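You operate a simulated robot arm through the tools that you are given. There is no shell and no other tool. Be economical: measure what you need, move in short steps, check, and stop when the job is done.

Carry out the task below with a simulated two-armed robot. There is one attempt and no reset: what you move stays moved.

Task
Remake the joint at P3 and pull the nut up to the mark.
Fine: slacken it with the red wrench, draw the steel fitting out and seat it again first; wrench back on the grey mat; leave the other ports as they are.

Only the result counts: the job must be done as asked and must still hold three seconds after the hand-in. Knocking over, shifting, dropping, spilling or breaking anything else fails it.

Robot
Two 6-joint arms with two-finger parallel grippers on one trunk, on a base that drives. Base frame: it is fixed to the floor where the robot stands at the start and does not move with it; the origin is under the middle of the robot, x ahead of it, y to its left, z up; the surface under the hand at the start is at about z = 0.78. Units: m, degrees, N and s.
The left shoulder is at the start at [0.08, 0.215, 1.61], the right one opposite. With the tool pointing down near the work surface each hand reaches from about 0.1 to 0.62 m from the robot's upright axis, wherever it stands, measured 20 degrees to its own side. Places, roughly: panel port five [0.7, -0.2, 0.9]; panel port four [0.6, -0.4, 0.9]; panel port one [0.6, -0.1, 0.9]; panel port seven [0.7, -0.4, 0.9]; panel port six [0.7, -0.3, 0.9]; panel port three [0.6, -0.3, 0.9]; panel port two [0.6, -0.2, 0.9]; red wrench (15x5x3 cm) [0.5, -0.2, 0.8]; steel fitting (3x3x6 cm) [0.6, -0.3, 0.9]; top of the grey mat [0.5, -0.3, 0.8]. Payload 3.43 kg a hand.
The tool frame of a hand sits at the grasp point between the pads (the TCP): z along the fingers, y along the line on which they close. The tips reach 0.03 m beyond it. The gripper opens to 0.094 m. The fingers are 0.028 m wide and 0.01 m thick; the gripper's body (0.05 by 0.096 m) begins 0.055 m behind the TCP.
Orientation is told as [roll, pitch, yaw] about the base's x, y, z axes, in that order, counted from this pose: with the fingers straight down and closing along the base's y, the tool's x points along the base's -x, its y along +y and its z along -z.

Tools
- The arms move only by the tool arm_command. It takes "left_deltas", "right_deltas" or both (then of equal length, played together; a hand with none holds still); each is a list that holds one entry, the list of rows, each a list of 6 numbers: the shift along the tool's x, y, z in units of 100 mm (1.0 is 100 mm), then the turn, a rotation vector about the tool's x, y, z in units of 120 degrees (1.0 is 120 degrees). In form: [[[tx, ty, tz, ax, ay, az], ...]]. A call has 1 to 20 rows; each row is the pose to reach, as a shift and turn from the pose commanded when the call began, along the tool's axes at that moment. "left_grip" and "right_grip" are, for a hand that has rows, the finger opening in m, from 0 to 0.094, set as the call begins (left out, the last holds). A call with a number of a shift or a turn outside -1 to 1 is refused whole. Each row takes 0.2 s and may step no farther than 0.05 m and 8.6 degrees from the row before; otherwise, or with a gripper value out of range, the whole call is refused. A pose out of reach is approached as far as the arm can. The call stops where the force on the tool passes 40 N (or 10 N more than at its start, if that is more) or the arm is blocked; 0.2 s more then pass. Each finger travels about 0.072 m/s and halts on what it meets, pressing with about 39 N; the grip force reading is that of the motor and also rises with nothing between the fingers. The clock runs only during rows and for 0.2 s after the last one: add rows that repeat a pose to give the fingers time. The reply holds the time, the measured pose of the TCP, the force on the tool along the base axes, the opening and the grip force, in the units named above and with some noise, with the torque about the TCP (base axes, N m) and any sound that the robot's microphone picked up.
- Cameras (640 x 400 px; columns grow to the right, rows downward): "scene" is now at [0.0831, -0.0332, 1.7522]; the picture's right is [-0.55, -0.83, 0.00], its down [-0.75, 0.49, -0.44] and it looks along [0.37, -0.24, -0.90] (base axes); focal length 271 px, centre (320, 200). "left" rides on the left gripper at [0.076, -0.014, -0.103] in its tool frame; the picture's right is [0.18, 0.98, 0.00], its down [-0.75, 0.14, -0.64] and it looks along [-0.63, 0.12, 0.77] (tool axes); focal length 243 px, centre (320, 200). "right" rides on the right gripper at [0.076, 0.014, -0.102] in its tool frame; the picture's right is [-0.18, 0.98, 0.00], its down [-0.75, -0.14, -0.64] and it looks along [-0.63, -0.12, 0.77] (tool axes); focal length 243 px, centre (320, 200). There is no depth. A picture from a camera that has moved, and an enlarged one, comes with that camera's place and axes in the base frame and with its lens.
- grab_frame(camera): a new picture of that camera. The clock stands still meanwhile.
- lift_body(by): slides the trunk up (or, below 0, down) by that many m; the arms and the scene camera ride with it, the base frame stays. It gives what a move gives, with no picture.
- drive_base(legs): drives the robot by 1 to 6 legs, each [ahead, left, turn to the left] in m, m and degrees, along the robot's own axes; the way and the turn of a leg run together, so that a leg with both is an arc; at most 1.5 m and 180 degrees a leg. The arms and the cameras ride along, it lands a little off, and it stops where it bumps. It gives what a move gives.
- head_to(pan, tilt): turns the head with the scene camera to pan (to the left, within 86 degrees either way) and tilt (down, from -29 to 69), counted from straight ahead of the robot. It gives what a move gives.
- close_up(camera, box): a new picture of the part [left, top, right, bottom] of that camera's present view, enlarged. The clock stands still meanwhile.
- hand_in(): hands the job in; it is judged then, once.

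Go step by step. Nothing tells you exact positions but the pictures and the camera data: compare them with the known pose of the tool, close in by small moves and look again before you grip or let go. The budget is 120 turns and 88 pictures, counting those below and the enlarged ones. Unless the task says otherwise, let go and move clear before handing in, and close with one line.

The tools are called after ">>>" as name(argument=value, ...) on one line, values as JSON. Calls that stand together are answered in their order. arm_command: Moves the arms, as the interface text tells. Its arguments: {"type":"object","properties":{"left_deltas":{"type":"array","items":{"type":"array","items":{"type":"array","items":{"type":"number"}}}},"left_grip":{"type":"number"},"right_deltas":{"type":"array","items":{"type":"array","items":{"type":"array","items":{"type":"number"}}}},"right_grip":{"type":"number"}},"required":[]} The other tools are called the same way: lift_body (by) slides the trunk up or down; drive_base (legs) drives the base; head_to (pan, tilt) turns the head that bears the scene camera; grab_frame (camera) takes a picture; close_up (camera, box) takes an enlarged picture of a part of a camera's view; hand_in () hands the job in.

At the start:

```text
time: 0.0
left_tcp_pos: [0.6479, 0.001, 1.1636]
left_orientation: [0.0, -0.1, 0.0]
left_contact_force: [-0.1, 0.8, 0.2]
left_ft_torque: [0.02, 0.02, 0.02]
left_opening: 0.0939
left_grasp_force: 0.0
right_tcp_pos: [0.4283, -0.4736, 1.0648]
right_orientation: [0.1, 0.0, 0.0]
right_contact_force: [-0.5, -0.4, 0.1]
right_ft_torque: [-0.01, 0.01, 0.0]
right_opening: 0.094
right_grasp_force: 0.1
trunk travel left (down, up): [-0.84, 0.0]
robot x, y, heading: [-0.0019, -0.0006, 0.1]
head pan, tilt: [-33.4, 63.6]
```

scene: 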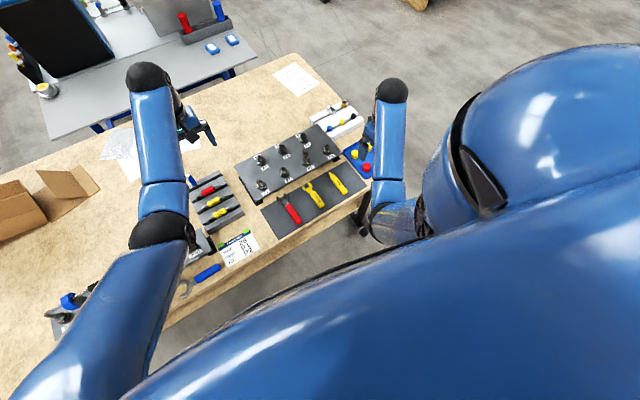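
right: 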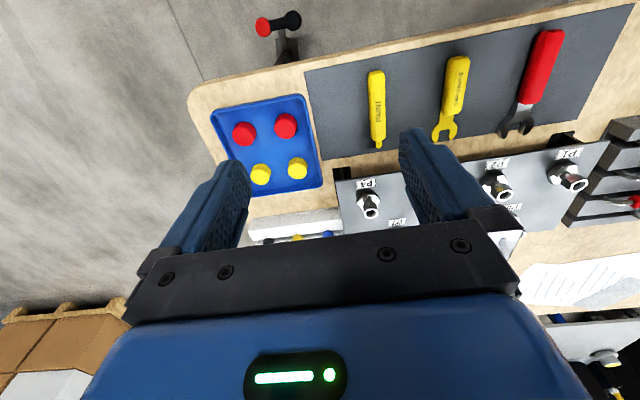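
left: 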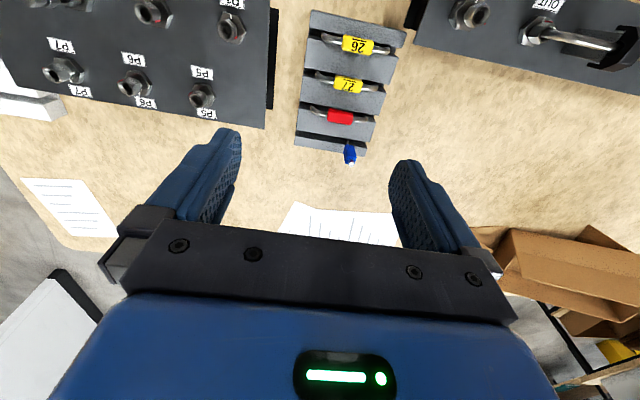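

I see a panel with seven ports, a grey mat with a red wrench and two yellow tools. First I'll look closer at the panel.

>>> close_up(camera="scene", box=[230, 110, 380, 240])

>>> close_up(camera="scene", box=[240, 120, 350, 195])

```text
3.08 times, centred on (305, 175) of scene
camera zoom: at [0.0831, -0.0332, 1.7522], right [-0.55, -0.83, 0.0], down [-0.75, 0.49, -0.44], along [0.37, -0.24, -0.9], focal length 834 px, centre (366, 277)
```

zoom: 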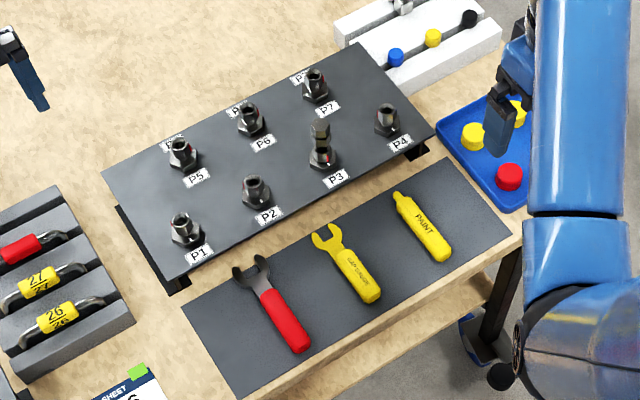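

```text
5.33 times, centred on (295, 158) of scene
camera zoom: at [0.0831, -0.0332, 1.7522], right [-0.55, -0.83, 0.0], down [-0.75, 0.49, -0.44], along [0.37, -0.24, -0.9], focal length 1445 px, centre (453, 427)
```

zoom: 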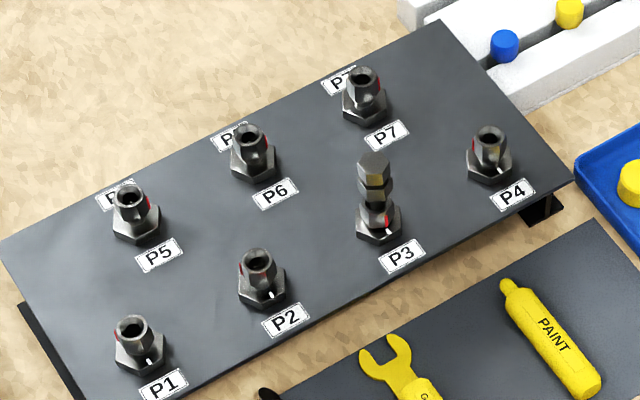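

P3 holds the fitting, with a red mark and a white mark visible on it. Next I'll read the sheet and look at P3 from the hand cameras.

>>> close_up(camera="scene", box=[205, 220, 275, 275])

>>> close_up(camera="scene", box=[295, 140, 325, 170])

>>> close_up(camera="right", box=[340, 20, 640, 240])

```text
7.27 times, centred on (240, 248) of scene
camera zoom: at [0.0831, -0.0332, 1.7522], right [-0.55, -0.83, 0.0], down [-0.75, 0.49, -0.44], along [0.37, -0.24, -0.9], focal length 1970 px, centre (902, -146)
```

zoom: 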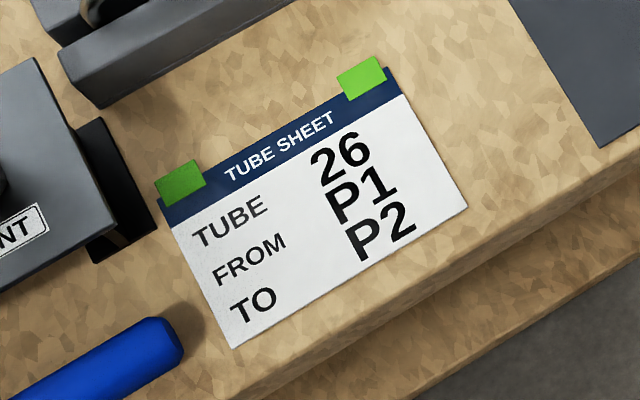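

```text
13.33 times, centred on (310, 155) of scene
camera zoom: at [0.0831, -0.0332, 1.7522], right [-0.55, -0.83, 0.0], down [-0.75, 0.49, -0.44], along [0.37, -0.24, -0.9], focal length 3613 px, centre (453, 800)
```

zoom: 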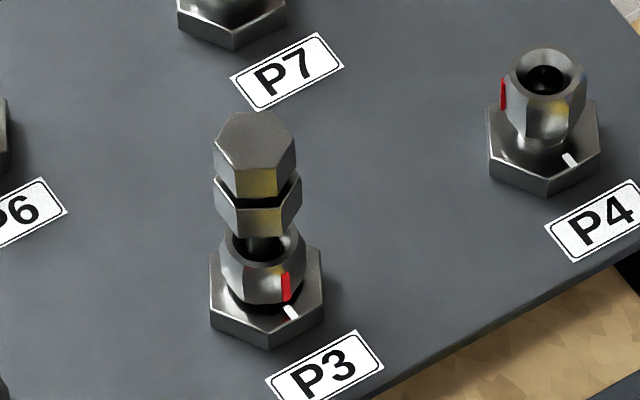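

```text
1.82 times, centred on (490, 130) of right
camera zoom: at [0.3525, -0.4583, 1.1663], right [0.18, 0.98, 0.0], down [0.75, -0.14, 0.64], along [0.63, -0.12, -0.77], focal length 441 px, centre (11, 327)
```

zoom: 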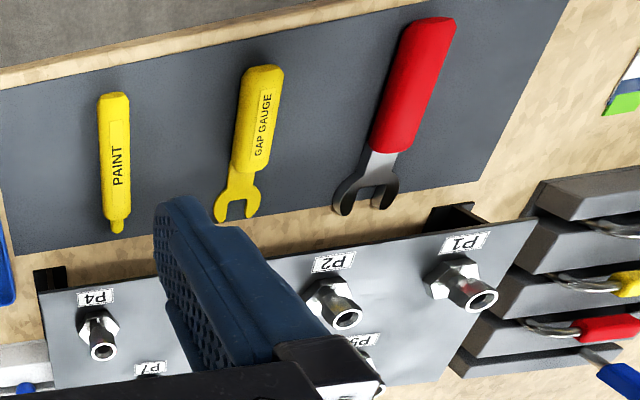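

P3 is tight, with red on white; the nut must be slackened counter-clockwise. The red wrench lies along x at about (0.5, -0.177), so I'm moving the right hand over it in steps.

>>> arm_command(right_deltas=[[[-0.1, 0.4, 0.1, 0, 0, 0], [-0.2, 0.7, 0.2, 0, 0, 0], [-0.3, 1.0, 0.3, 0, 0, 0]]])

>>> arm_command(right_deltas=[[[0, 0.4, 0.2, 0, 0, 0], [0, 0.7, 0.4, 0, 0, 0], [0, 1.0, 0.6, 0, 0, 0]]])

>>> grab_frame(camera="right")

```text
time: 0.8
left_tcp_pos: [0.6486, 0.0012, 1.1645]
left_orientation: [0.1, 0.0, -0.1]
left_contact_force: [0.4, 0.5, -0.4]
left_ft_torque: [0.02, -0.01, -0.01]
left_opening: 0.0941
left_grasp_force: 0.0
right_tcp_pos: [0.458, -0.372, 1.0335]
right_orientation: [-0.1, 0.1, 0.1]
right_contact_force: [0.1, -0.4, 0.1]
right_ft_torque: [-0.01, -0.02, -0.02]
right_opening: 0.094
right_grasp_force: 0.0
trunk travel left (down, up): [-0.84, 0.0]
robot x, y, heading: [-0.0009, 0.0007, -0.2]
head pan, tilt: [-33.4, 63.6]
```

```text
time: 1.6
left_tcp_pos: [0.6476, 0.0029, 1.1641]
left_orientation: [-0.1, 0.0, -0.1]
left_contact_force: [0.6, -0.4, 0.0]
left_ft_torque: [-0.04, -0.01, 0.01]
left_opening: 0.0937
left_grasp_force: 0.2
right_tcp_pos: [0.4594, -0.2727, 0.9753]
right_orientation: [0.0, 0.0, 0.0]
right_contact_force: [0.0, -0.8, -0.4]
right_ft_torque: [0.02, 0.01, -0.02]
right_opening: 0.094
right_grasp_force: 0.0
trunk travel left (down, up): [-0.84, 0.0]
robot x, y, heading: [0.0008, -0.0002, -0.0]
head pan, tilt: [-33.4, 63.6]
```

```text
79 pictures are left
camera right: at [0.383, -0.2579, 1.0763], right [0.18, 0.98, 0.0], down [0.75, -0.14, 0.64], along [0.63, -0.12, -0.77], focal length 243 px, centre (320, 200)
```

right: 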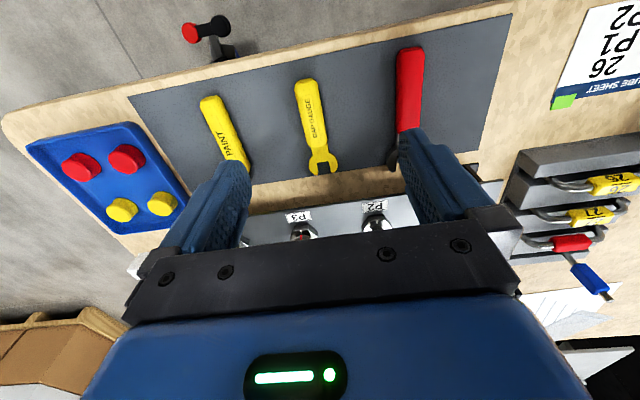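

The right hand camera shows the wrench handle at x ≈ 0.44–0.52, y ≈ -0.179. I move above it and check.

>>> arm_command(right_deltas=[[[-0.05, 0.3, 0.3, 0, 0, 0], [-0.1, 0.6, 0.6, 0, 0, 0], [-0.16, 0.94, 0.9, 0, 0, 0]]], right_grip=0.07)

>>> grab_frame(camera="right")

>>> close_up(camera="scene", box=[240, 120, 380, 240])

```text
time: 2.4
left_tcp_pos: [0.6473, 0.0015, 1.164]
left_orientation: [0.1, 0.2, 0.0]
left_contact_force: [-1.0, -0.9, 0.2]
left_ft_torque: [-0.02, -0.02, -0.02]
left_opening: 0.0939
left_grasp_force: 0.1
right_tcp_pos: [0.474, -0.1782, 0.8849]
right_orientation: [0.0, -0.1, 0.0]
right_contact_force: [0.2, -0.6, 0.1]
right_ft_torque: [0.05, -0.01, -0.03]
right_opening: 0.0701
right_grasp_force: 0.0
trunk travel left (down, up): [-0.84, 0.0]
robot x, y, heading: [0.0002, 0.0001, 0.1]
head pan, tilt: [-33.4, 63.6]
```

```text
78 pictures are left
camera right: at [0.3984, -0.1627, 0.9864], right [0.19, 0.98, 0.0], down [0.75, -0.14, 0.64], along [0.63, -0.12, -0.77], focal length 243 px, centre (320, 200)
```

right: 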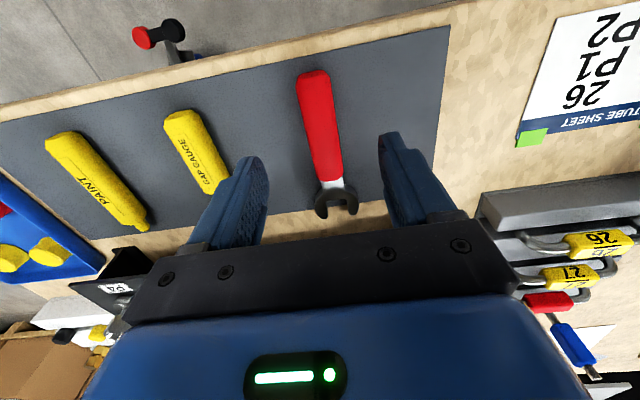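

```text
3.33 times, centred on (310, 180) of scene
camera zoom: at [0.0841, -0.0325, 1.7522], right [-0.55, -0.83, 0.0], down [-0.75, 0.49, -0.44], along [0.37, -0.25, -0.9], focal length 903 px, centre (353, 267)
```

zoom: 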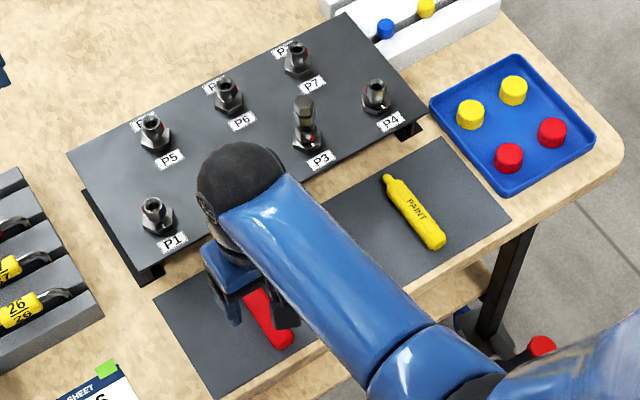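

The hand is lined up with the handle (wrench axis y ≈ -0.176, jaw near x ≈ 0.555). I descend and then grip.

>>> arm_command(right_deltas=[[[0, 0.02, 0.3, 0, 0, 0], [0, 0.02, 0.5, 0, 0, 0], [0, 0.02, 0.66, 0, 0, 0]]])

>>> grab_frame(camera="right")

```text
time: 3.2
left_tcp_pos: [0.6481, 0.0025, 1.1648]
left_orientation: [-0.1, 0.0, 0.0]
left_contact_force: [0.5, -1.0, 0.7]
left_ft_torque: [0.01, -0.05, -0.01]
left_opening: 0.0937
left_grasp_force: 0.0
right_tcp_pos: [0.4741, -0.1768, 0.8169]
right_orientation: [-0.1, 0.0, 0.0]
right_contact_force: [0.3, -0.2, 0.1]
right_ft_torque: [0.0, 0.01, 0.01]
right_opening: 0.0701
right_grasp_force: 0.1
trunk travel left (down, up): [-0.84, 0.0]
robot x, y, heading: [0.0014, 0.0008, 0.1]
head pan, tilt: [-33.4, 63.6]
```

```text
76 pictures are left
camera right: at [0.3988, -0.1625, 0.9201], right [0.18, 0.98, 0.0], down [0.75, -0.14, 0.64], along [0.63, -0.12, -0.77], focal length 243 px, centre (320, 200)
```

right: 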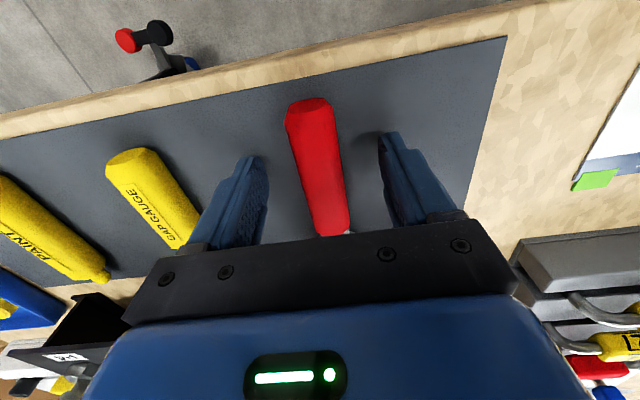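

The handle top is about z = 0.80; I go 3 mm lower and grip it.

>>> arm_command(right_deltas=[[[0.0, 0, 0.03, 0, 0, 0], [0, 0, 0.03, 0, 0, 0], [0, 0, 0.03, 0, 0, 0], [0, 0, 0.03, 0, 0, 0], [0, 0, 0.03, 0, 0, 0]]], right_grip=0.0)

>>> arm_command(right_deltas=[[[0.0, 0, -0.2, 0, 0, 0], [0, 0, -0.4, 0, 0, 0], [0, 0, -0.8, 0, 0, 0], [0, 0, -1.0, 0, 0, 0]]])

>>> grab_frame(camera="right")

>>> grab_frame(camera="scene")

```text
time: 4.4
left_tcp_pos: [0.6472, 0.0008, 1.1651]
left_orientation: [0.0, 0.1, 0.0]
left_contact_force: [0.2, -0.8, 0.0]
left_ft_torque: [-0.01, 0.02, 0.01]
left_opening: 0.0939
left_grasp_force: 0.0
right_tcp_pos: [0.4744, -0.1777, 0.8157]
right_orientation: [0.0, 0.0, 0.1]
right_contact_force: [-1.4, -0.2, 0.8]
right_ft_torque: [-0.04, 0.07, -0.01]
right_opening: 0.0252
right_grasp_force: 39.1
trunk travel left (down, up): [-0.84, 0.0]
robot x, y, heading: [0.002, -0.0044, -0.1]
head pan, tilt: [-33.4, 63.6]
```

```text
time: 5.4
left_tcp_pos: [0.6475, 0.0024, 1.1643]
left_orientation: [0.0, 0.0, 0.0]
left_contact_force: [-0.3, 0.0, -0.6]
left_ft_torque: [-0.01, 0.0, -0.01]
left_opening: 0.0939
left_grasp_force: 0.0
right_tcp_pos: [0.4741, -0.1765, 0.9157]
right_orientation: [0.0, 0.0, -0.1]
right_contact_force: [0.8, 0.0, -1.4]
right_ft_torque: [0.0, 0.05, 0.02]
right_opening: 0.025
right_grasp_force: 39.3
trunk travel left (down, up): [-0.84, 0.0]
robot x, y, heading: [-0.0007, -0.0051, 0.0]
head pan, tilt: [-33.4, 63.6]
```

```text
75 pictures are left
camera right: at [0.3994, -0.1624, 1.0183], right [0.18, 0.98, 0.0], down [0.75, -0.14, 0.64], along [0.63, -0.12, -0.77], focal length 243 px, centre (320, 200)
```

right: 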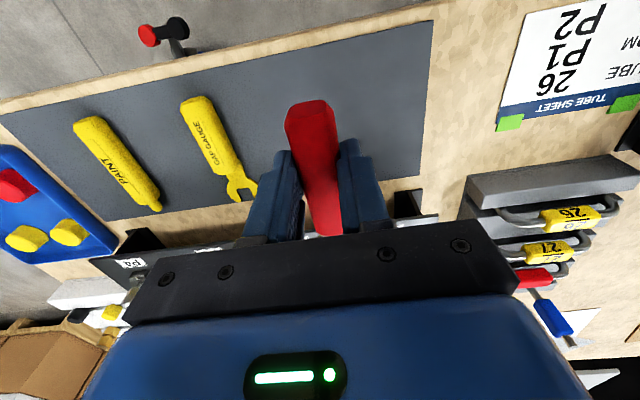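

```text
74 pictures are left
camera scene: at [0.083, -0.0329, 1.7522], right [-0.55, -0.83, 0.0], down [-0.75, 0.49, -0.44], along [0.37, -0.24, -0.9], focal length 271 px, centre (320, 200)
```

scene: 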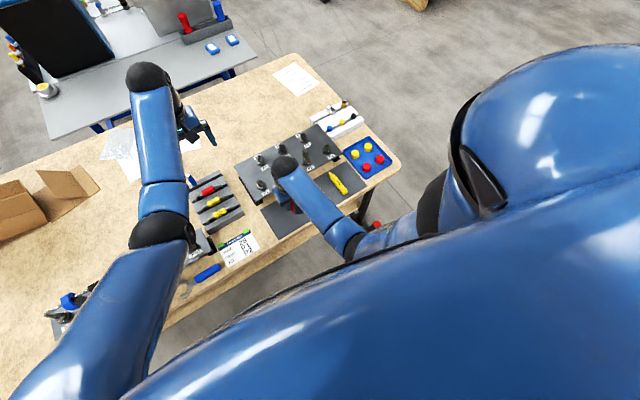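

The wrench is held. I move the right hand back and sideways to stand before P3, then bring the left camera to watch.

>>> arm_command(right_deltas=[[[0.15, -0.4, -0.1, 0, 0, 0], [0.3, -0.7, -0.2, 0, 0, 0], [0.3, -1.0, -0.2, 0, 0, 0]]])

>>> arm_command(right_deltas=[[[0, -0.4, 0, 0, 0, 0], [0, -0.45, 0, 0, 0, 0]]])

>>> arm_command(left_deltas=[[[0.15, -0.1, 0, 0, 0, 0.06], [0.3, -0.2, 0, 0, 0, 0.12], [0.45, -0.3, 0, 0, 0, 0.18], [0.6, -0.4, 0, 0, 0, 0.24], [0.75, -0.5, 0, 0, 0, 0.3], [0.9, -0.6, 0, 0, 0, 0.36], [0.95, -0.7, 0, 0, 0, 0.42], [1.0, -0.8, 0, 0, 0, 0.48], [1.0, -0.9, 0, 0, 0, 0.54], [1.0, -0.95, 0, 0, 0, 0.6]]])

>>> grab_frame(camera="left")

```text
time: 6.2
left_tcp_pos: [0.6488, 0.0021, 1.1645]
left_orientation: [-0.1, 0.0, -0.1]
left_contact_force: [0.5, 0.4, 0.0]
left_ft_torque: [0.01, 0.0, 0.01]
left_opening: 0.0942
left_grasp_force: 0.1
right_tcp_pos: [0.4422, -0.2778, 0.9337]
right_orientation: [0.0, 0.0, 0.1]
right_contact_force: [-0.2, -0.2, -2.5]
right_ft_torque: [0.02, 0.05, 0.01]
right_opening: 0.0251
right_grasp_force: 38.8
trunk travel left (down, up): [-0.84, 0.0]
robot x, y, heading: [0.0011, -0.0005, -0.1]
head pan, tilt: [-33.4, 63.6]
```

```text
time: 6.8
left_tcp_pos: [0.6488, 0.0006, 1.1642]
left_orientation: [-0.1, 0.0, 0.0]
left_contact_force: [-0.3, -0.3, -0.6]
left_ft_torque: [-0.04, 0.02, 0.02]
left_opening: 0.0941
left_grasp_force: 0.1
right_tcp_pos: [0.4438, -0.3229, 0.9333]
right_orientation: [0.0, 0.0, 0.1]
right_contact_force: [-0.6, 0.2, -1.1]
right_ft_torque: [-0.02, 0.01, 0.03]
right_opening: 0.0252
right_grasp_force: 39.3
trunk travel left (down, up): [-0.84, 0.0]
robot x, y, heading: [-0.0008, -0.0026, 0.0]
head pan, tilt: [-33.4, 63.6]
```

```text
time: 9.0
left_tcp_pos: [0.5553, -0.0986, 1.155]
left_orientation: [-0.1, 0.0, -72.1]
left_contact_force: [0.2, 0.7, 1.0]
left_ft_torque: [0.0, 0.0, -0.01]
left_opening: 0.0942
left_grasp_force: 0.1
left hand out of reach, approached as far as the arm can: row 4, 5, 6, 7, 8, 9, 10
right_tcp_pos: [0.4448, -0.3225, 0.9337]
right_orientation: [0.1, 0.0, 0.0]
right_contact_force: [-0.2, -0.6, -0.8]
right_ft_torque: [-0.01, 0.04, 0.01]
right_opening: 0.0252
right_grasp_force: 38.5
trunk travel left (down, up): [-0.84, 0.0]
robot x, y, heading: [0.0014, -0.0014, -0.0]
head pan, tilt: [-33.4, 63.6]
```

```text
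73 pictures are left
camera left: at [0.5194, -0.0301, 1.2575], right [0.88, 0.48, 0.0], down [0.37, -0.67, 0.64], along [0.31, -0.56, -0.77], focal length 243 px, centre (320, 200)
```

left: 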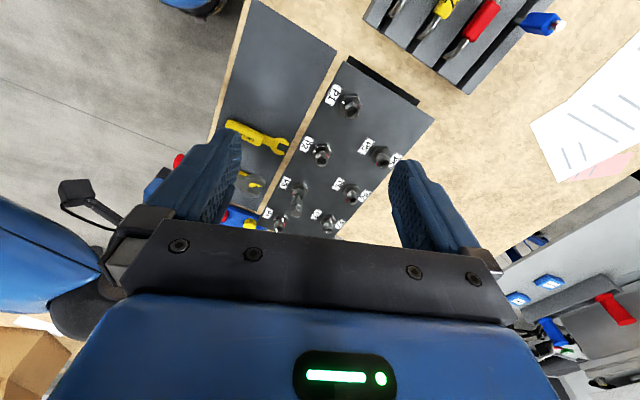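

P3 appears near the left gripper body; I tilt and yaw the left hand a bit so P3 and the wrench jaw fall between its fingers.

>>> arm_command(left_deltas=[[[0, 0, 0, 0, -0.04, 0.04], [0, 0, 0, 0, -0.08, 0.08], [0, 0, 0, 0, -0.12, 0.12]]])

>>> grab_frame(camera="left")

```text
time: 9.8
left_tcp_pos: [0.5547, -0.097, 1.1551]
left_orientation: [1.9, -14.3, -86.8]
left_contact_force: [-0.3, -0.6, -0.4]
left_ft_torque: [-0.02, 0.0, 0.0]
left_opening: 0.0938
left_grasp_force: 0.0
right_tcp_pos: [0.4442, -0.3227, 0.9332]
right_orientation: [0.0, 0.1, 0.0]
right_contact_force: [0.1, 0.4, -2.5]
right_ft_torque: [-0.02, 0.03, 0.0]
right_opening: 0.0251
right_grasp_force: 39.0
trunk travel left (down, up): [-0.84, 0.0]
robot x, y, heading: [-0.0001, 0.0011, 0.2]
head pan, tilt: [-33.4, 63.6]
```

```text
72 pictures are left
camera left: at [0.5335, 0.0005, 1.2353], right [0.97, 0.24, -0.01], down [0.15, -0.56, 0.81], along [0.19, -0.79, -0.58], focal length 243 px, centre (320, 200)
```

left: 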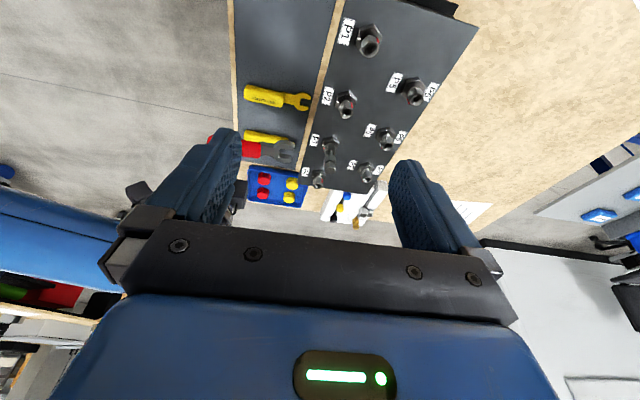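

>>> close_up(camera="left", box=[240, 115, 360, 190])

>>> close_up(camera="scene", box=[255, 125, 355, 195])

```text
5.33 times, centred on (300, 152) of left
camera zoom: at [0.5335, 0.0005, 1.2353], right [0.97, 0.24, -0.01], down [0.15, -0.56, 0.81], along [0.19, -0.79, -0.58], focal length 1294 px, centre (427, 453)
```

zoom: 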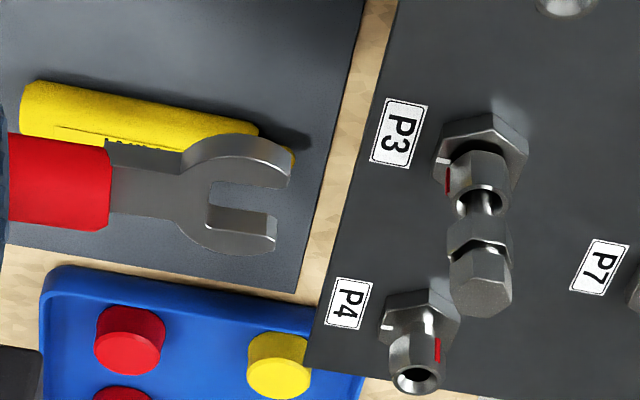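

```text
5.71 times, centred on (305, 160) of scene
camera zoom: at [0.0834, -0.0327, 1.7522], right [-0.55, -0.83, 0.0], down [-0.75, 0.49, -0.44], along [0.37, -0.25, -0.9], focal length 1548 px, centre (406, 429)
```

zoom: 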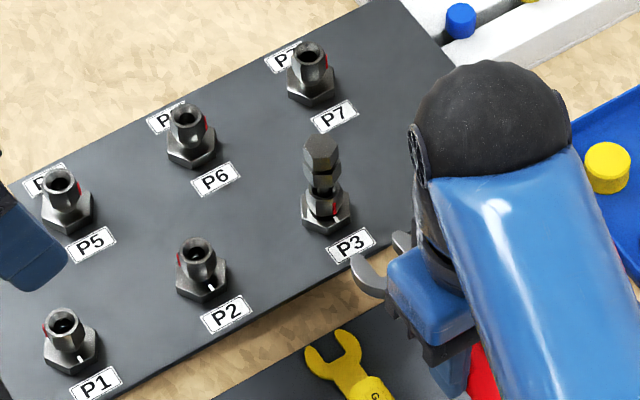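

Both views see P3 and the wrench jaw well. I zoom further to read the nut's hex orientation.

>>> close_up(camera="left", box=[316, 132, 346, 176])

>>> close_up(camera="scene", box=[303, 146, 319, 168])

```text
9.09 times, centred on (331, 154) of left
camera zoom: at [0.5335, 0.0005, 1.2353], right [0.97, 0.24, -0.01], down [0.15, -0.56, 0.81], along [0.19, -0.79, -0.58], focal length 2206 px, centre (220, 618)
```

zoom: 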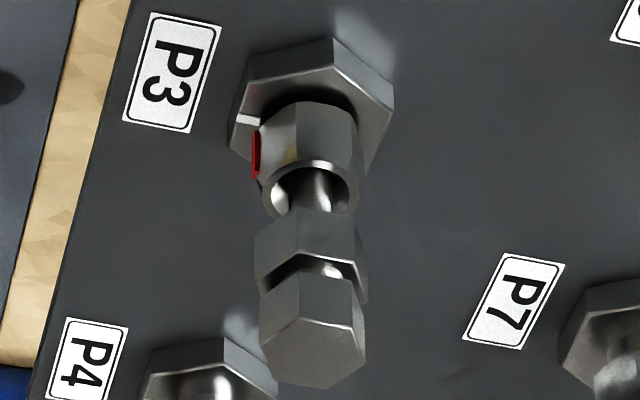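

```text
16.00 times, centred on (311, 157) of scene
camera zoom: at [0.0834, -0.0327, 1.7522], right [-0.55, -0.83, 0.0], down [-0.75, 0.49, -0.44], along [0.37, -0.25, -0.9], focal length 4335 px, centre (464, 888)
```

zoom: 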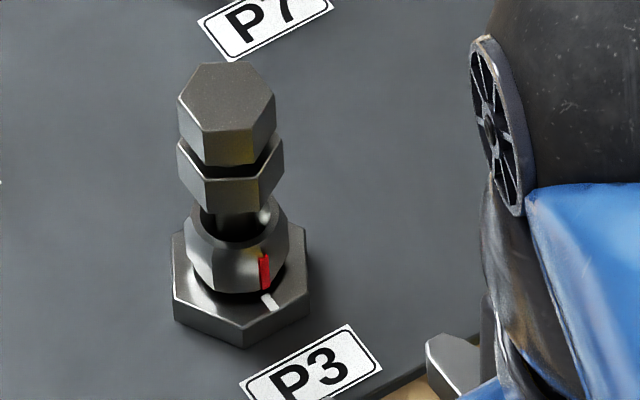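

The nut's corners point along ±x (red on the corner facing the robot), so the wrench can enter straight along +x. I take the nut as about (0.631, -0.3285, 0.862), and approach to a stand-off.

>>> arm_command(right_deltas=[[[-0.1, -0.03, 0.2, 0, 0, 0], [-0.3, -0.06, 0.4, 0, 0, 0], [-0.46, -0.06, 0.46, 0, 0, 0]]])

>>> close_up(camera="left", box=[280, 125, 360, 175])

>>> close_up(camera="scene", box=[288, 140, 336, 176])

```text
time: 10.6
left_tcp_pos: [0.5565, -0.0985, 1.1556]
left_orientation: [1.8, -14.2, -86.8]
left_contact_force: [-0.1, -0.2, -0.2]
left_ft_torque: [-0.01, 0.0, 0.01]
left_opening: 0.0941
left_grasp_force: 0.1
right_tcp_pos: [0.4903, -0.3272, 0.888]
right_orientation: [-0.1, 0.1, 0.1]
right_contact_force: [0.1, -0.7, -1.8]
right_ft_torque: [0.01, 0.05, -0.03]
right_opening: 0.0251
right_grasp_force: 39.4
trunk travel left (down, up): [-0.84, 0.0]
robot x, y, heading: [-0.0005, -0.0006, 0.2]
head pan, tilt: [-33.4, 63.6]
```

```text
8.00 times, centred on (320, 150) of left
camera zoom: at [0.5344, 0.0, 1.2349], right [0.97, 0.24, -0.02], down [0.15, -0.56, 0.81], along [0.19, -0.79, -0.58], focal length 1941 px, centre (320, 600)
```

zoom: 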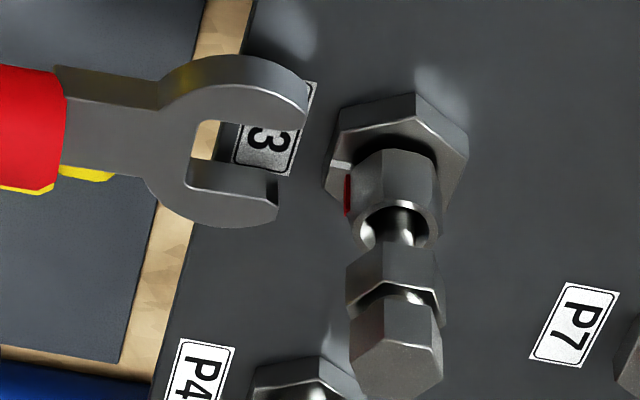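

```text
11.11 times, centred on (312, 158) of scene
camera zoom: at [0.0848, -0.0334, 1.7521], right [-0.55, -0.83, 0.0], down [-0.75, 0.49, -0.44], along [0.37, -0.24, -0.9], focal length 3010 px, centre (409, 667)
```

zoom: 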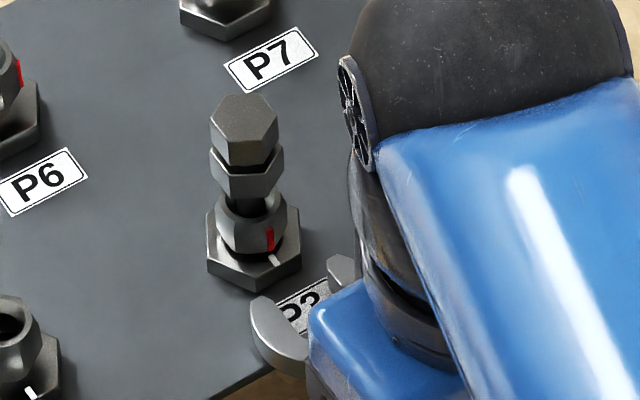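

Jaw and nut nearly line up; the wrench seems a few mm low. I raise 4 mm and close in part-way before looking again.

>>> arm_command(right_deltas=[[[0, 0, -0.04, 0, 0, 0], [-0.08, 0, -0.04, 0, 0, 0], [-0.16, 0, -0.04, 0, 0, 0]]])

>>> close_up(camera="left", box=[304, 130, 352, 160])

>>> close_up(camera="scene", box=[297, 145, 329, 169])

```text
time: 11.4
left_tcp_pos: [0.5558, -0.0977, 1.1565]
left_orientation: [1.8, -14.2, -86.6]
left_contact_force: [-0.2, 0.0, 0.5]
left_ft_torque: [0.01, 0.01, -0.03]
left_opening: 0.0938
left_grasp_force: 0.0
right_tcp_pos: [0.5057, -0.3265, 0.8927]
right_orientation: [0.0, 0.1, 0.0]
right_contact_force: [-2.4, 0.9, -2.5]
right_ft_torque: [0.05, 0.44, 0.14]
right_opening: 0.0251
right_grasp_force: 38.6
trunk travel left (down, up): [-0.84, 0.0]
robot x, y, heading: [0.0021, -0.0021, 0.0]
head pan, tilt: [-33.4, 63.6]
```

```text
13.33 times, centred on (328, 145) of left
camera zoom: at [0.5331, 0.0004, 1.2355], right [0.97, 0.24, -0.01], down [0.15, -0.56, 0.81], along [0.19, -0.79, -0.58], focal length 3235 px, centre (213, 933)
```

zoom: 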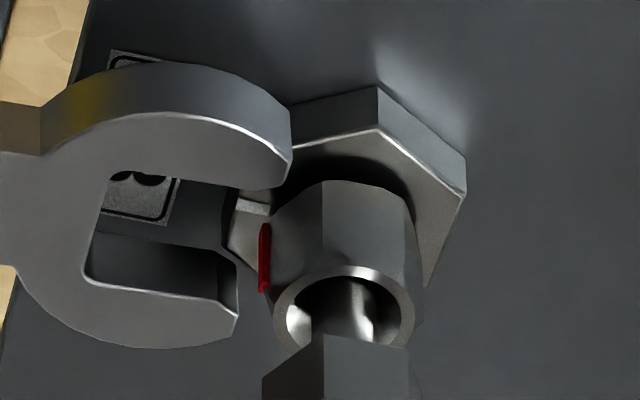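

```text
16.00 times, centred on (313, 157) of scene
camera zoom: at [0.083, -0.0329, 1.7522], right [-0.55, -0.83, 0.0], down [-0.75, 0.49, -0.44], along [0.37, -0.24, -0.9], focal length 4335 px, centre (432, 888)
```

zoom: 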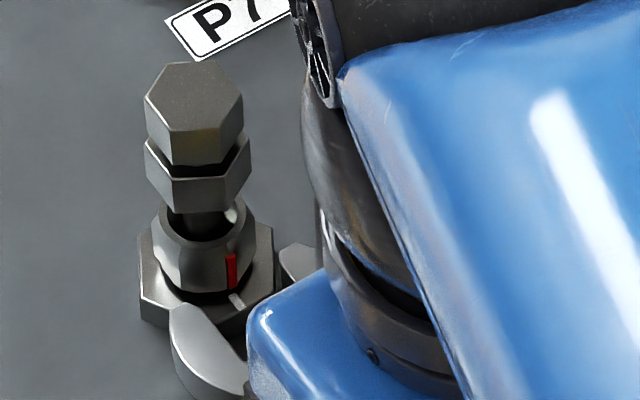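

The wrench top sits around 40 % up the nut hex, lateral alignment is good. I raise another 5 mm and look again.

>>> arm_command(right_deltas=[[[0, 0, -0.05, 0, 0, 0], [0, 0, -0.05, 0, 0, 0]]])

>>> close_up(camera="left", box=[304, 130, 352, 160])

```text
time: 12.0
left_tcp_pos: [0.555, -0.0979, 1.1556]
left_orientation: [1.8, -14.1, -86.7]
left_contact_force: [-0.5, -0.5, -0.1]
left_ft_torque: [-0.06, -0.01, 0.03]
left_opening: 0.0941
left_grasp_force: 0.2
right_tcp_pos: [0.5049, -0.3273, 0.8979]
right_orientation: [-0.1, 0.0, -0.1]
right_contact_force: [0.8, 0.1, -1.6]
right_ft_torque: [0.0, 0.01, 0.05]
right_opening: 0.0251
right_grasp_force: 38.8
trunk travel left (down, up): [-0.84, 0.0]
robot x, y, heading: [0.0016, 0.0011, 0.2]
head pan, tilt: [-33.4, 63.6]
```

```text
13.33 times, centred on (328, 145) of left
camera zoom: at [0.5337, 0.0001, 1.2353], right [0.97, 0.24, -0.02], down [0.15, -0.56, 0.81], along [0.19, -0.79, -0.58], focal length 3235 px, centre (213, 933)
```

zoom: 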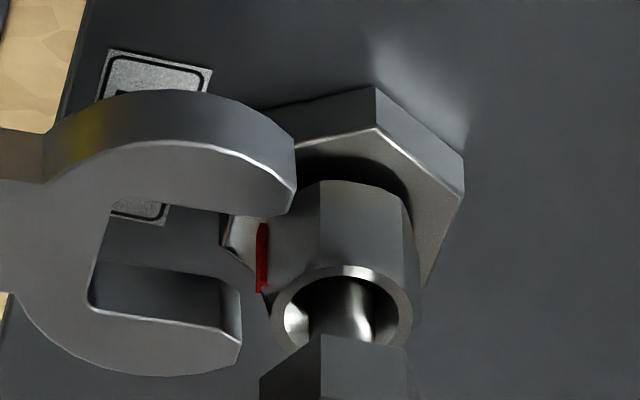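

Free now and at the right height. I insert the wrench fully around the nut.

>>> arm_command(right_deltas=[[[-0.08, 0, 0, 0, 0, 0], [-0.15, 0, 0, 0, 0, 0], [-0.22, 0, 0, 0, 0, 0]]])

>>> close_up(camera="left", box=[304, 130, 352, 160])

>>> close_up(camera="scene", box=[297, 145, 329, 169])

```text
time: 12.8
left_tcp_pos: [0.5561, -0.0969, 1.1546]
left_orientation: [1.7, -14.1, -86.7]
left_contact_force: [0.1, -0.7, -0.9]
left_ft_torque: [0.02, 0.0, 0.03]
left_opening: 0.094
left_grasp_force: 0.1
right_tcp_pos: [0.5275, -0.3272, 0.897]
right_orientation: [0.0, 0.1, 0.0]
right_contact_force: [-0.4, 0.1, -0.5]
right_ft_torque: [-0.02, 0.05, 0.03]
right_opening: 0.0253
right_grasp_force: 38.4
trunk travel left (down, up): [-0.84, 0.0]
robot x, y, heading: [-0.0021, 0.0, 0.2]
head pan, tilt: [-33.4, 63.6]
```

```text
13.33 times, centred on (328, 145) of left
camera zoom: at [0.5336, 0.0001, 1.2353], right [0.97, 0.24, -0.01], down [0.15, -0.56, 0.81], along [0.19, -0.79, -0.58], focal length 3235 px, centre (213, 933)
```

zoom: 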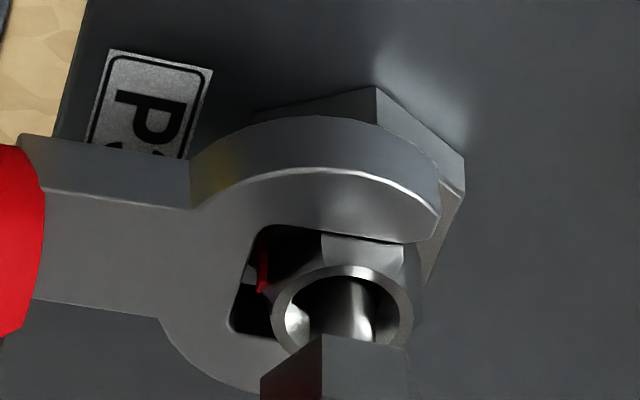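

```text
16.00 times, centred on (313, 157) of scene
camera zoom: at [0.0836, -0.0333, 1.7522], right [-0.55, -0.83, 0.0], down [-0.75, 0.49, -0.44], along [0.37, -0.24, -0.9], focal length 4335 px, centre (432, 888)
```

zoom: 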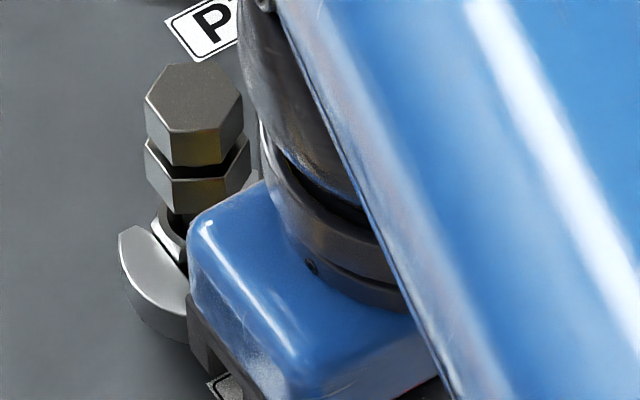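

The jaw now surrounds the nut, with the red corner just inside the slot. I swing the handle counter-clockwise 30° about the nut and check.

>>> arm_command(right_deltas=[[[-0.0088, -0.1344, 0, 0, 0, -0.0625], [-0.0351, -0.2666, 0, 0, 0, -0.125], [-0.0784, -0.3942, 0, 0, 0, -0.1875], [-0.138, -0.515, 0, 0, 0, -0.25]]])

>>> close_up(camera="left", box=[296, 125, 360, 165])

```text
time: 13.8
left_tcp_pos: [0.5533, -0.0968, 1.1571]
left_orientation: [1.9, -14.3, -86.7]
left_contact_force: [1.2, 0.9, 0.3]
left_ft_torque: [0.0, 0.03, -0.01]
left_opening: 0.0939
left_grasp_force: 0.1
right_tcp_pos: [0.5419, -0.3773, 0.8981]
right_orientation: [0.0, 0.0, 30.2]
right_contact_force: [-2.8, 8.9, 4.2]
right_ft_torque: [0.54, -0.31, 0.3]
right_opening: 0.0252
right_grasp_force: 38.9
trunk travel left (down, up): [-0.84, 0.0]
robot x, y, heading: [-0.0002, -0.0016, 0.0]
head pan, tilt: [-33.4, 63.6]
```

```text
10.00 times, centred on (328, 145) of left
camera zoom: at [0.5324, 0.0021, 1.236], right [0.97, 0.24, -0.01], down [0.15, -0.56, 0.81], along [0.19, -0.79, -0.58], focal length 2426 px, centre (240, 750)
```

zoom: 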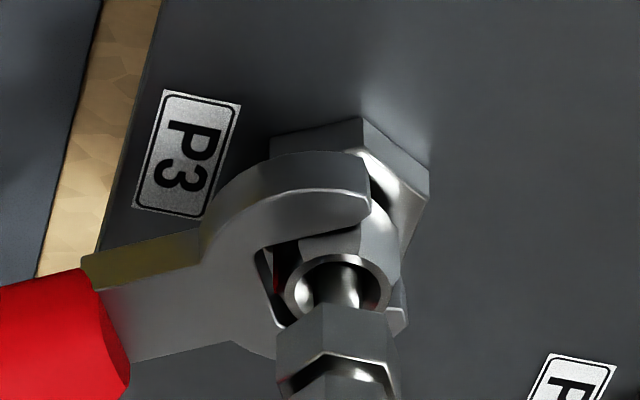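

The wrench met resistance (about 9 N) and swung 30°. I continue another 22° and look.

>>> arm_command(right_deltas=[[[-0.0088, -0.1344, 0, 0, 0, -0.0625], [-0.0351, -0.2666, 0, 0, 0, -0.125], [-0.0784, -0.3942, 0, 0, 0, -0.1875]]])

>>> close_up(camera="left", box=[296, 125, 360, 165])

>>> close_up(camera="scene", box=[287, 137, 339, 176])

```text
time: 14.6
left_tcp_pos: [0.5545, -0.0954, 1.1564]
left_orientation: [1.9, -14.4, -86.8]
left_contact_force: [0.2, -0.7, -0.6]
left_ft_torque: [0.01, -0.01, 0.0]
left_opening: 0.0939
left_grasp_force: 0.1
right_tcp_pos: [0.5677, -0.4072, 0.8981]
right_orientation: [-0.1, 0.1, 52.7]
right_contact_force: [-1.2, 14.7, 4.0]
right_ft_torque: [0.9, -0.2, 0.52]
right_opening: 0.0251
right_grasp_force: 39.0
trunk travel left (down, up): [-0.84, 0.0]
robot x, y, heading: [-0.0012, 0.0027, -0.0]
head pan, tilt: [-33.4, 63.6]
```

```text
10.00 times, centred on (328, 145) of left
camera zoom: at [0.5327, 0.0031, 1.2358], right [0.97, 0.24, -0.01], down [0.15, -0.56, 0.81], along [0.19, -0.79, -0.58], focal length 2426 px, centre (240, 750)
```

zoom: 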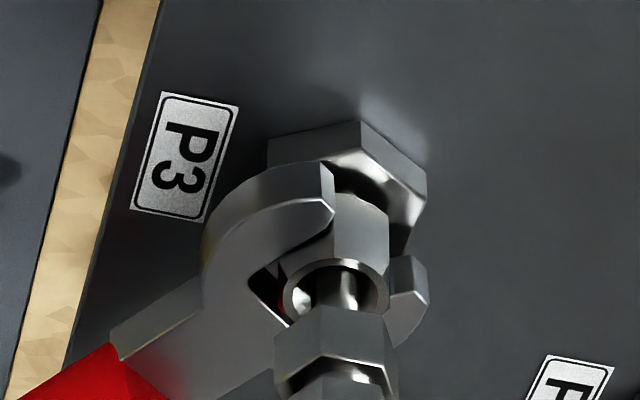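

```text
10.26 times, centred on (313, 156) of scene
camera zoom: at [0.0823, -0.0294, 1.7524], right [-0.55, -0.83, 0.0], down [-0.75, 0.49, -0.45], along [0.37, -0.25, -0.9], focal length 2779 px, centre (392, 646)
```

zoom: 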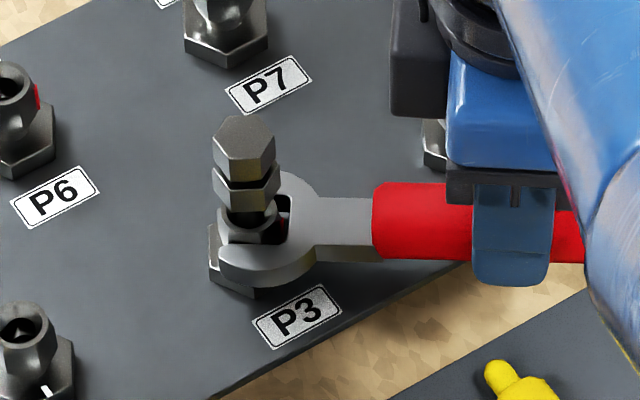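

The red mark has turned with the wrench, about 52°. I go to 60°, then back the jaw off radially to take a second bite.

>>> arm_command(right_deltas=[[[-0.025, -0.1344, 0, 0, 0, -0.0625], [-0.025, -0.1344, 0, 0, 0, -0.0625]]])

>>> close_up(camera="left", box=[296, 125, 360, 165])

```text
time: 15.2
left_tcp_pos: [0.5535, -0.0953, 1.1557]
left_orientation: [1.9, -14.3, -86.7]
left_contact_force: [-0.1, 0.7, -0.1]
left_ft_torque: [0.01, 0.0, 0.0]
left_opening: 0.094
left_grasp_force: 0.0
right_tcp_pos: [0.5794, -0.4155, 0.8975]
right_orientation: [-0.1, 0.1, 60.1]
right_contact_force: [-4.3, 12.3, 5.3]
right_ft_torque: [0.85, -0.17, 0.53]
right_opening: 0.0251
right_grasp_force: 39.2
trunk travel left (down, up): [-0.84, 0.0]
robot x, y, heading: [0.002, -0.0003, 0.0]
head pan, tilt: [-33.4, 63.6]
```

```text
10.00 times, centred on (328, 145) of left
camera zoom: at [0.532, 0.0027, 1.236], right [0.97, 0.24, -0.01], down [0.15, -0.56, 0.81], along [0.19, -0.79, -0.58], focal length 2426 px, centre (240, 750)
```

zoom: 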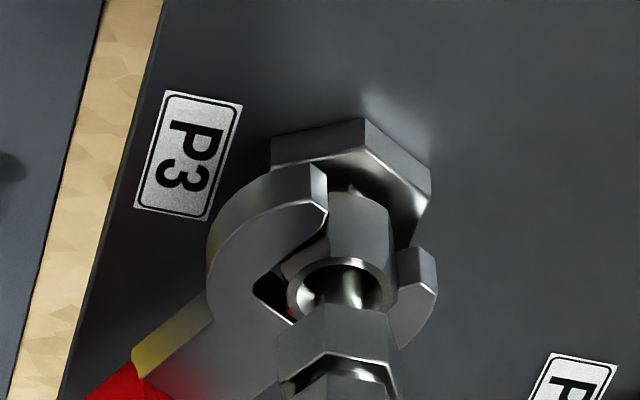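

Now I unload the jaw a few degrees, pull it out radially and swing back around to the first bearing.

>>> arm_command(right_deltas=[[[-0.01, 0.05, 0, 0, 0, 0.025], [0.17, 0.05, 0, 0, 0, 0.025], [0.35, 0.05, 0, 0, 0, 0.025]]])

>>> close_up(camera="left", box=[296, 125, 360, 165])

>>> close_up(camera="scene", box=[297, 145, 329, 169])

```text
time: 16.0
left_tcp_pos: [0.5548, -0.0999, 1.1543]
left_orientation: [1.9, -14.2, -86.7]
left_contact_force: [-0.1, 0.1, 0.0]
left_ft_torque: [0.02, -0.01, 0.01]
left_opening: 0.0943
left_grasp_force: 0.1
right_tcp_pos: [0.5588, -0.4468, 0.8964]
right_orientation: [0.0, 0.0, 56.9]
right_contact_force: [0.0, 0.3, -1.3]
right_ft_torque: [-0.06, -0.02, -0.01]
right_opening: 0.0251
right_grasp_force: 38.8
trunk travel left (down, up): [-0.84, 0.0]
robot x, y, heading: [0.0018, 0.0012, -0.4]
head pan, tilt: [-33.4, 63.6]
```

```text
10.00 times, centred on (328, 145) of left
camera zoom: at [0.5341, -0.0016, 1.2352], right [0.97, 0.24, -0.01], down [0.15, -0.56, 0.81], along [0.19, -0.79, -0.58], focal length 2426 px, centre (240, 750)
```

zoom: 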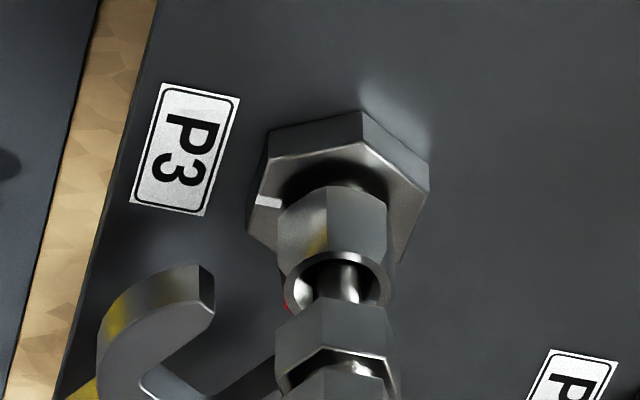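

```text
16.00 times, centred on (313, 157) of scene
camera zoom: at [0.0842, -0.0353, 1.7521], right [-0.55, -0.83, 0.0], down [-0.75, 0.49, -0.44], along [0.37, -0.24, -0.9], focal length 4335 px, centre (432, 888)
```

zoom: 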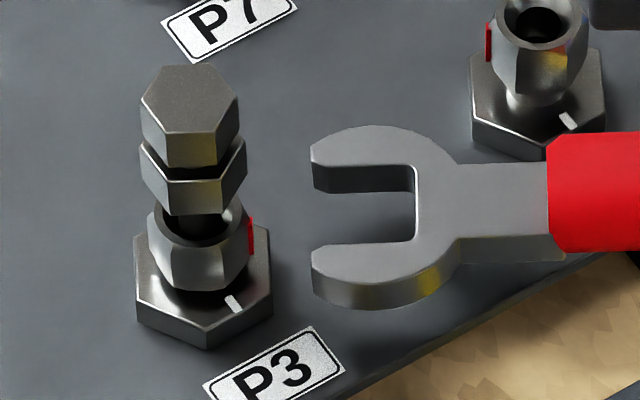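

The nut has turned about 52°. For a generous slackening I swing the wrench back around and take a second bite at about yaw -6°.

>>> arm_command(right_deltas=[[[-0.0132, 0.191, 0, 0, 0, 0.0656], [-0.0522, 0.377, 0, 0, 0, 0.1313], [-0.1162, 0.5566, 0, 0, 0, 0.1969], [-0.2049, 0.7263, 0, 0, 0, 0.2625]]])

>>> arm_command(right_deltas=[[[-0.0132, 0.191, 0, 0, 0, 0.0656], [-0.0522, 0.377, 0, 0, 0, 0.1313], [-0.1162, 0.5566, 0, 0, 0, 0.1969], [-0.2049, 0.7263, 0, 0, 0, 0.2625]]])

>>> close_up(camera="left", box=[296, 125, 360, 165])

>>> close_up(camera="scene", box=[297, 145, 329, 169])

```text
time: 17.0
left_tcp_pos: [0.5549, -0.098, 1.1556]
left_orientation: [1.8, -14.3, -86.7]
left_contact_force: [0.5, 0.0, -0.1]
left_ft_torque: [-0.03, 0.0, -0.02]
left_opening: 0.094
left_grasp_force: 0.2
right_tcp_pos: [0.5098, -0.3879, 0.8986]
right_orientation: [0.0, -0.1, 25.5]
right_contact_force: [0.4, -0.2, -1.7]
right_ft_torque: [-0.03, 0.03, 0.02]
right_opening: 0.0251
right_grasp_force: 38.8
trunk travel left (down, up): [-0.84, 0.0]
robot x, y, heading: [-0.0007, -0.0, 0.1]
head pan, tilt: [-33.4, 63.6]
```

```text
time: 18.0
left_tcp_pos: [0.5545, -0.0972, 1.1552]
left_orientation: [1.8, -14.2, -86.7]
left_contact_force: [0.3, -0.1, -0.8]
left_ft_torque: [-0.02, -0.01, -0.02]
left_opening: 0.0939
left_grasp_force: 0.1
right_tcp_pos: [0.4972, -0.3134, 0.8973]
right_orientation: [0.0, 0.0, -6.2]
right_contact_force: [-0.4, -0.4, -1.7]
right_ft_torque: [0.0, 0.01, -0.02]
right_opening: 0.0252
right_grasp_force: 38.9
trunk travel left (down, up): [-0.84, 0.0]
robot x, y, heading: [-0.0015, 0.0006, -0.2]
head pan, tilt: [-33.4, 63.6]
```

```text
10.00 times, centred on (328, 145) of left
camera zoom: at [0.5336, 0.0002, 1.2353], right [0.97, 0.24, -0.02], down [0.15, -0.56, 0.81], along [0.19, -0.79, -0.58], focal length 2426 px, centre (240, 750)
```

zoom: 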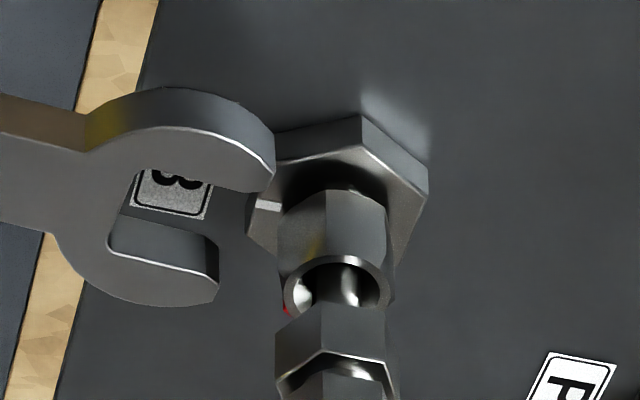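

```text
16.00 times, centred on (313, 157) of scene
camera zoom: at [0.0837, -0.0331, 1.7522], right [-0.55, -0.83, 0.0], down [-0.75, 0.49, -0.44], along [0.37, -0.24, -0.9], focal length 4335 px, centre (432, 888)
```

zoom: 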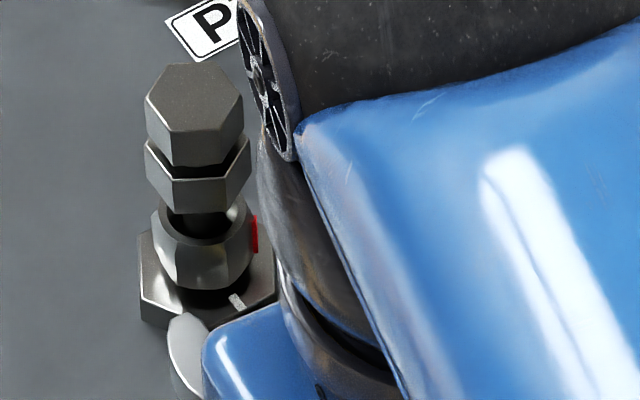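

Alignment looks fine; I insert with a small 2 mm correction toward -y.

>>> arm_command(right_deltas=[[[-0.05, -0.02, 0, 0, 0, 0], [-0.15, -0.02, 0, 0, 0, 0], [-0.24, -0.02, 0, 0, 0, 0], [-0.31, -0.02, 0, 0, 0, 0]]])

>>> close_up(camera="left", box=[296, 125, 360, 165])

```text
time: 19.0
left_tcp_pos: [0.5554, -0.0979, 1.1573]
left_orientation: [1.7, -14.2, -86.6]
left_contact_force: [-0.7, -0.4, 0.3]
left_ft_torque: [0.02, -0.02, 0.01]
left_opening: 0.0941
left_grasp_force: 0.0
right_tcp_pos: [0.527, -0.3183, 0.8971]
right_orientation: [0.0, 0.1, -6.1]
right_contact_force: [0.2, 1.8, -1.4]
right_ft_torque: [0.07, 0.03, 0.2]
right_opening: 0.0253
right_grasp_force: 39.3
trunk travel left (down, up): [-0.84, 0.0]
robot x, y, heading: [-0.0005, 0.0019, -0.2]
head pan, tilt: [-33.4, 63.6]
```

```text
10.00 times, centred on (328, 145) of left
camera zoom: at [0.5335, 0.0005, 1.2354], right [0.97, 0.24, -0.01], down [0.15, -0.56, 0.81], along [0.19, -0.79, -0.58], focal length 2426 px, centre (240, 750)
```

zoom: 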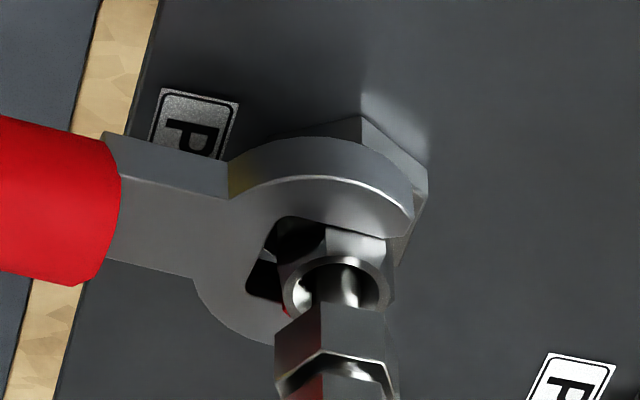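

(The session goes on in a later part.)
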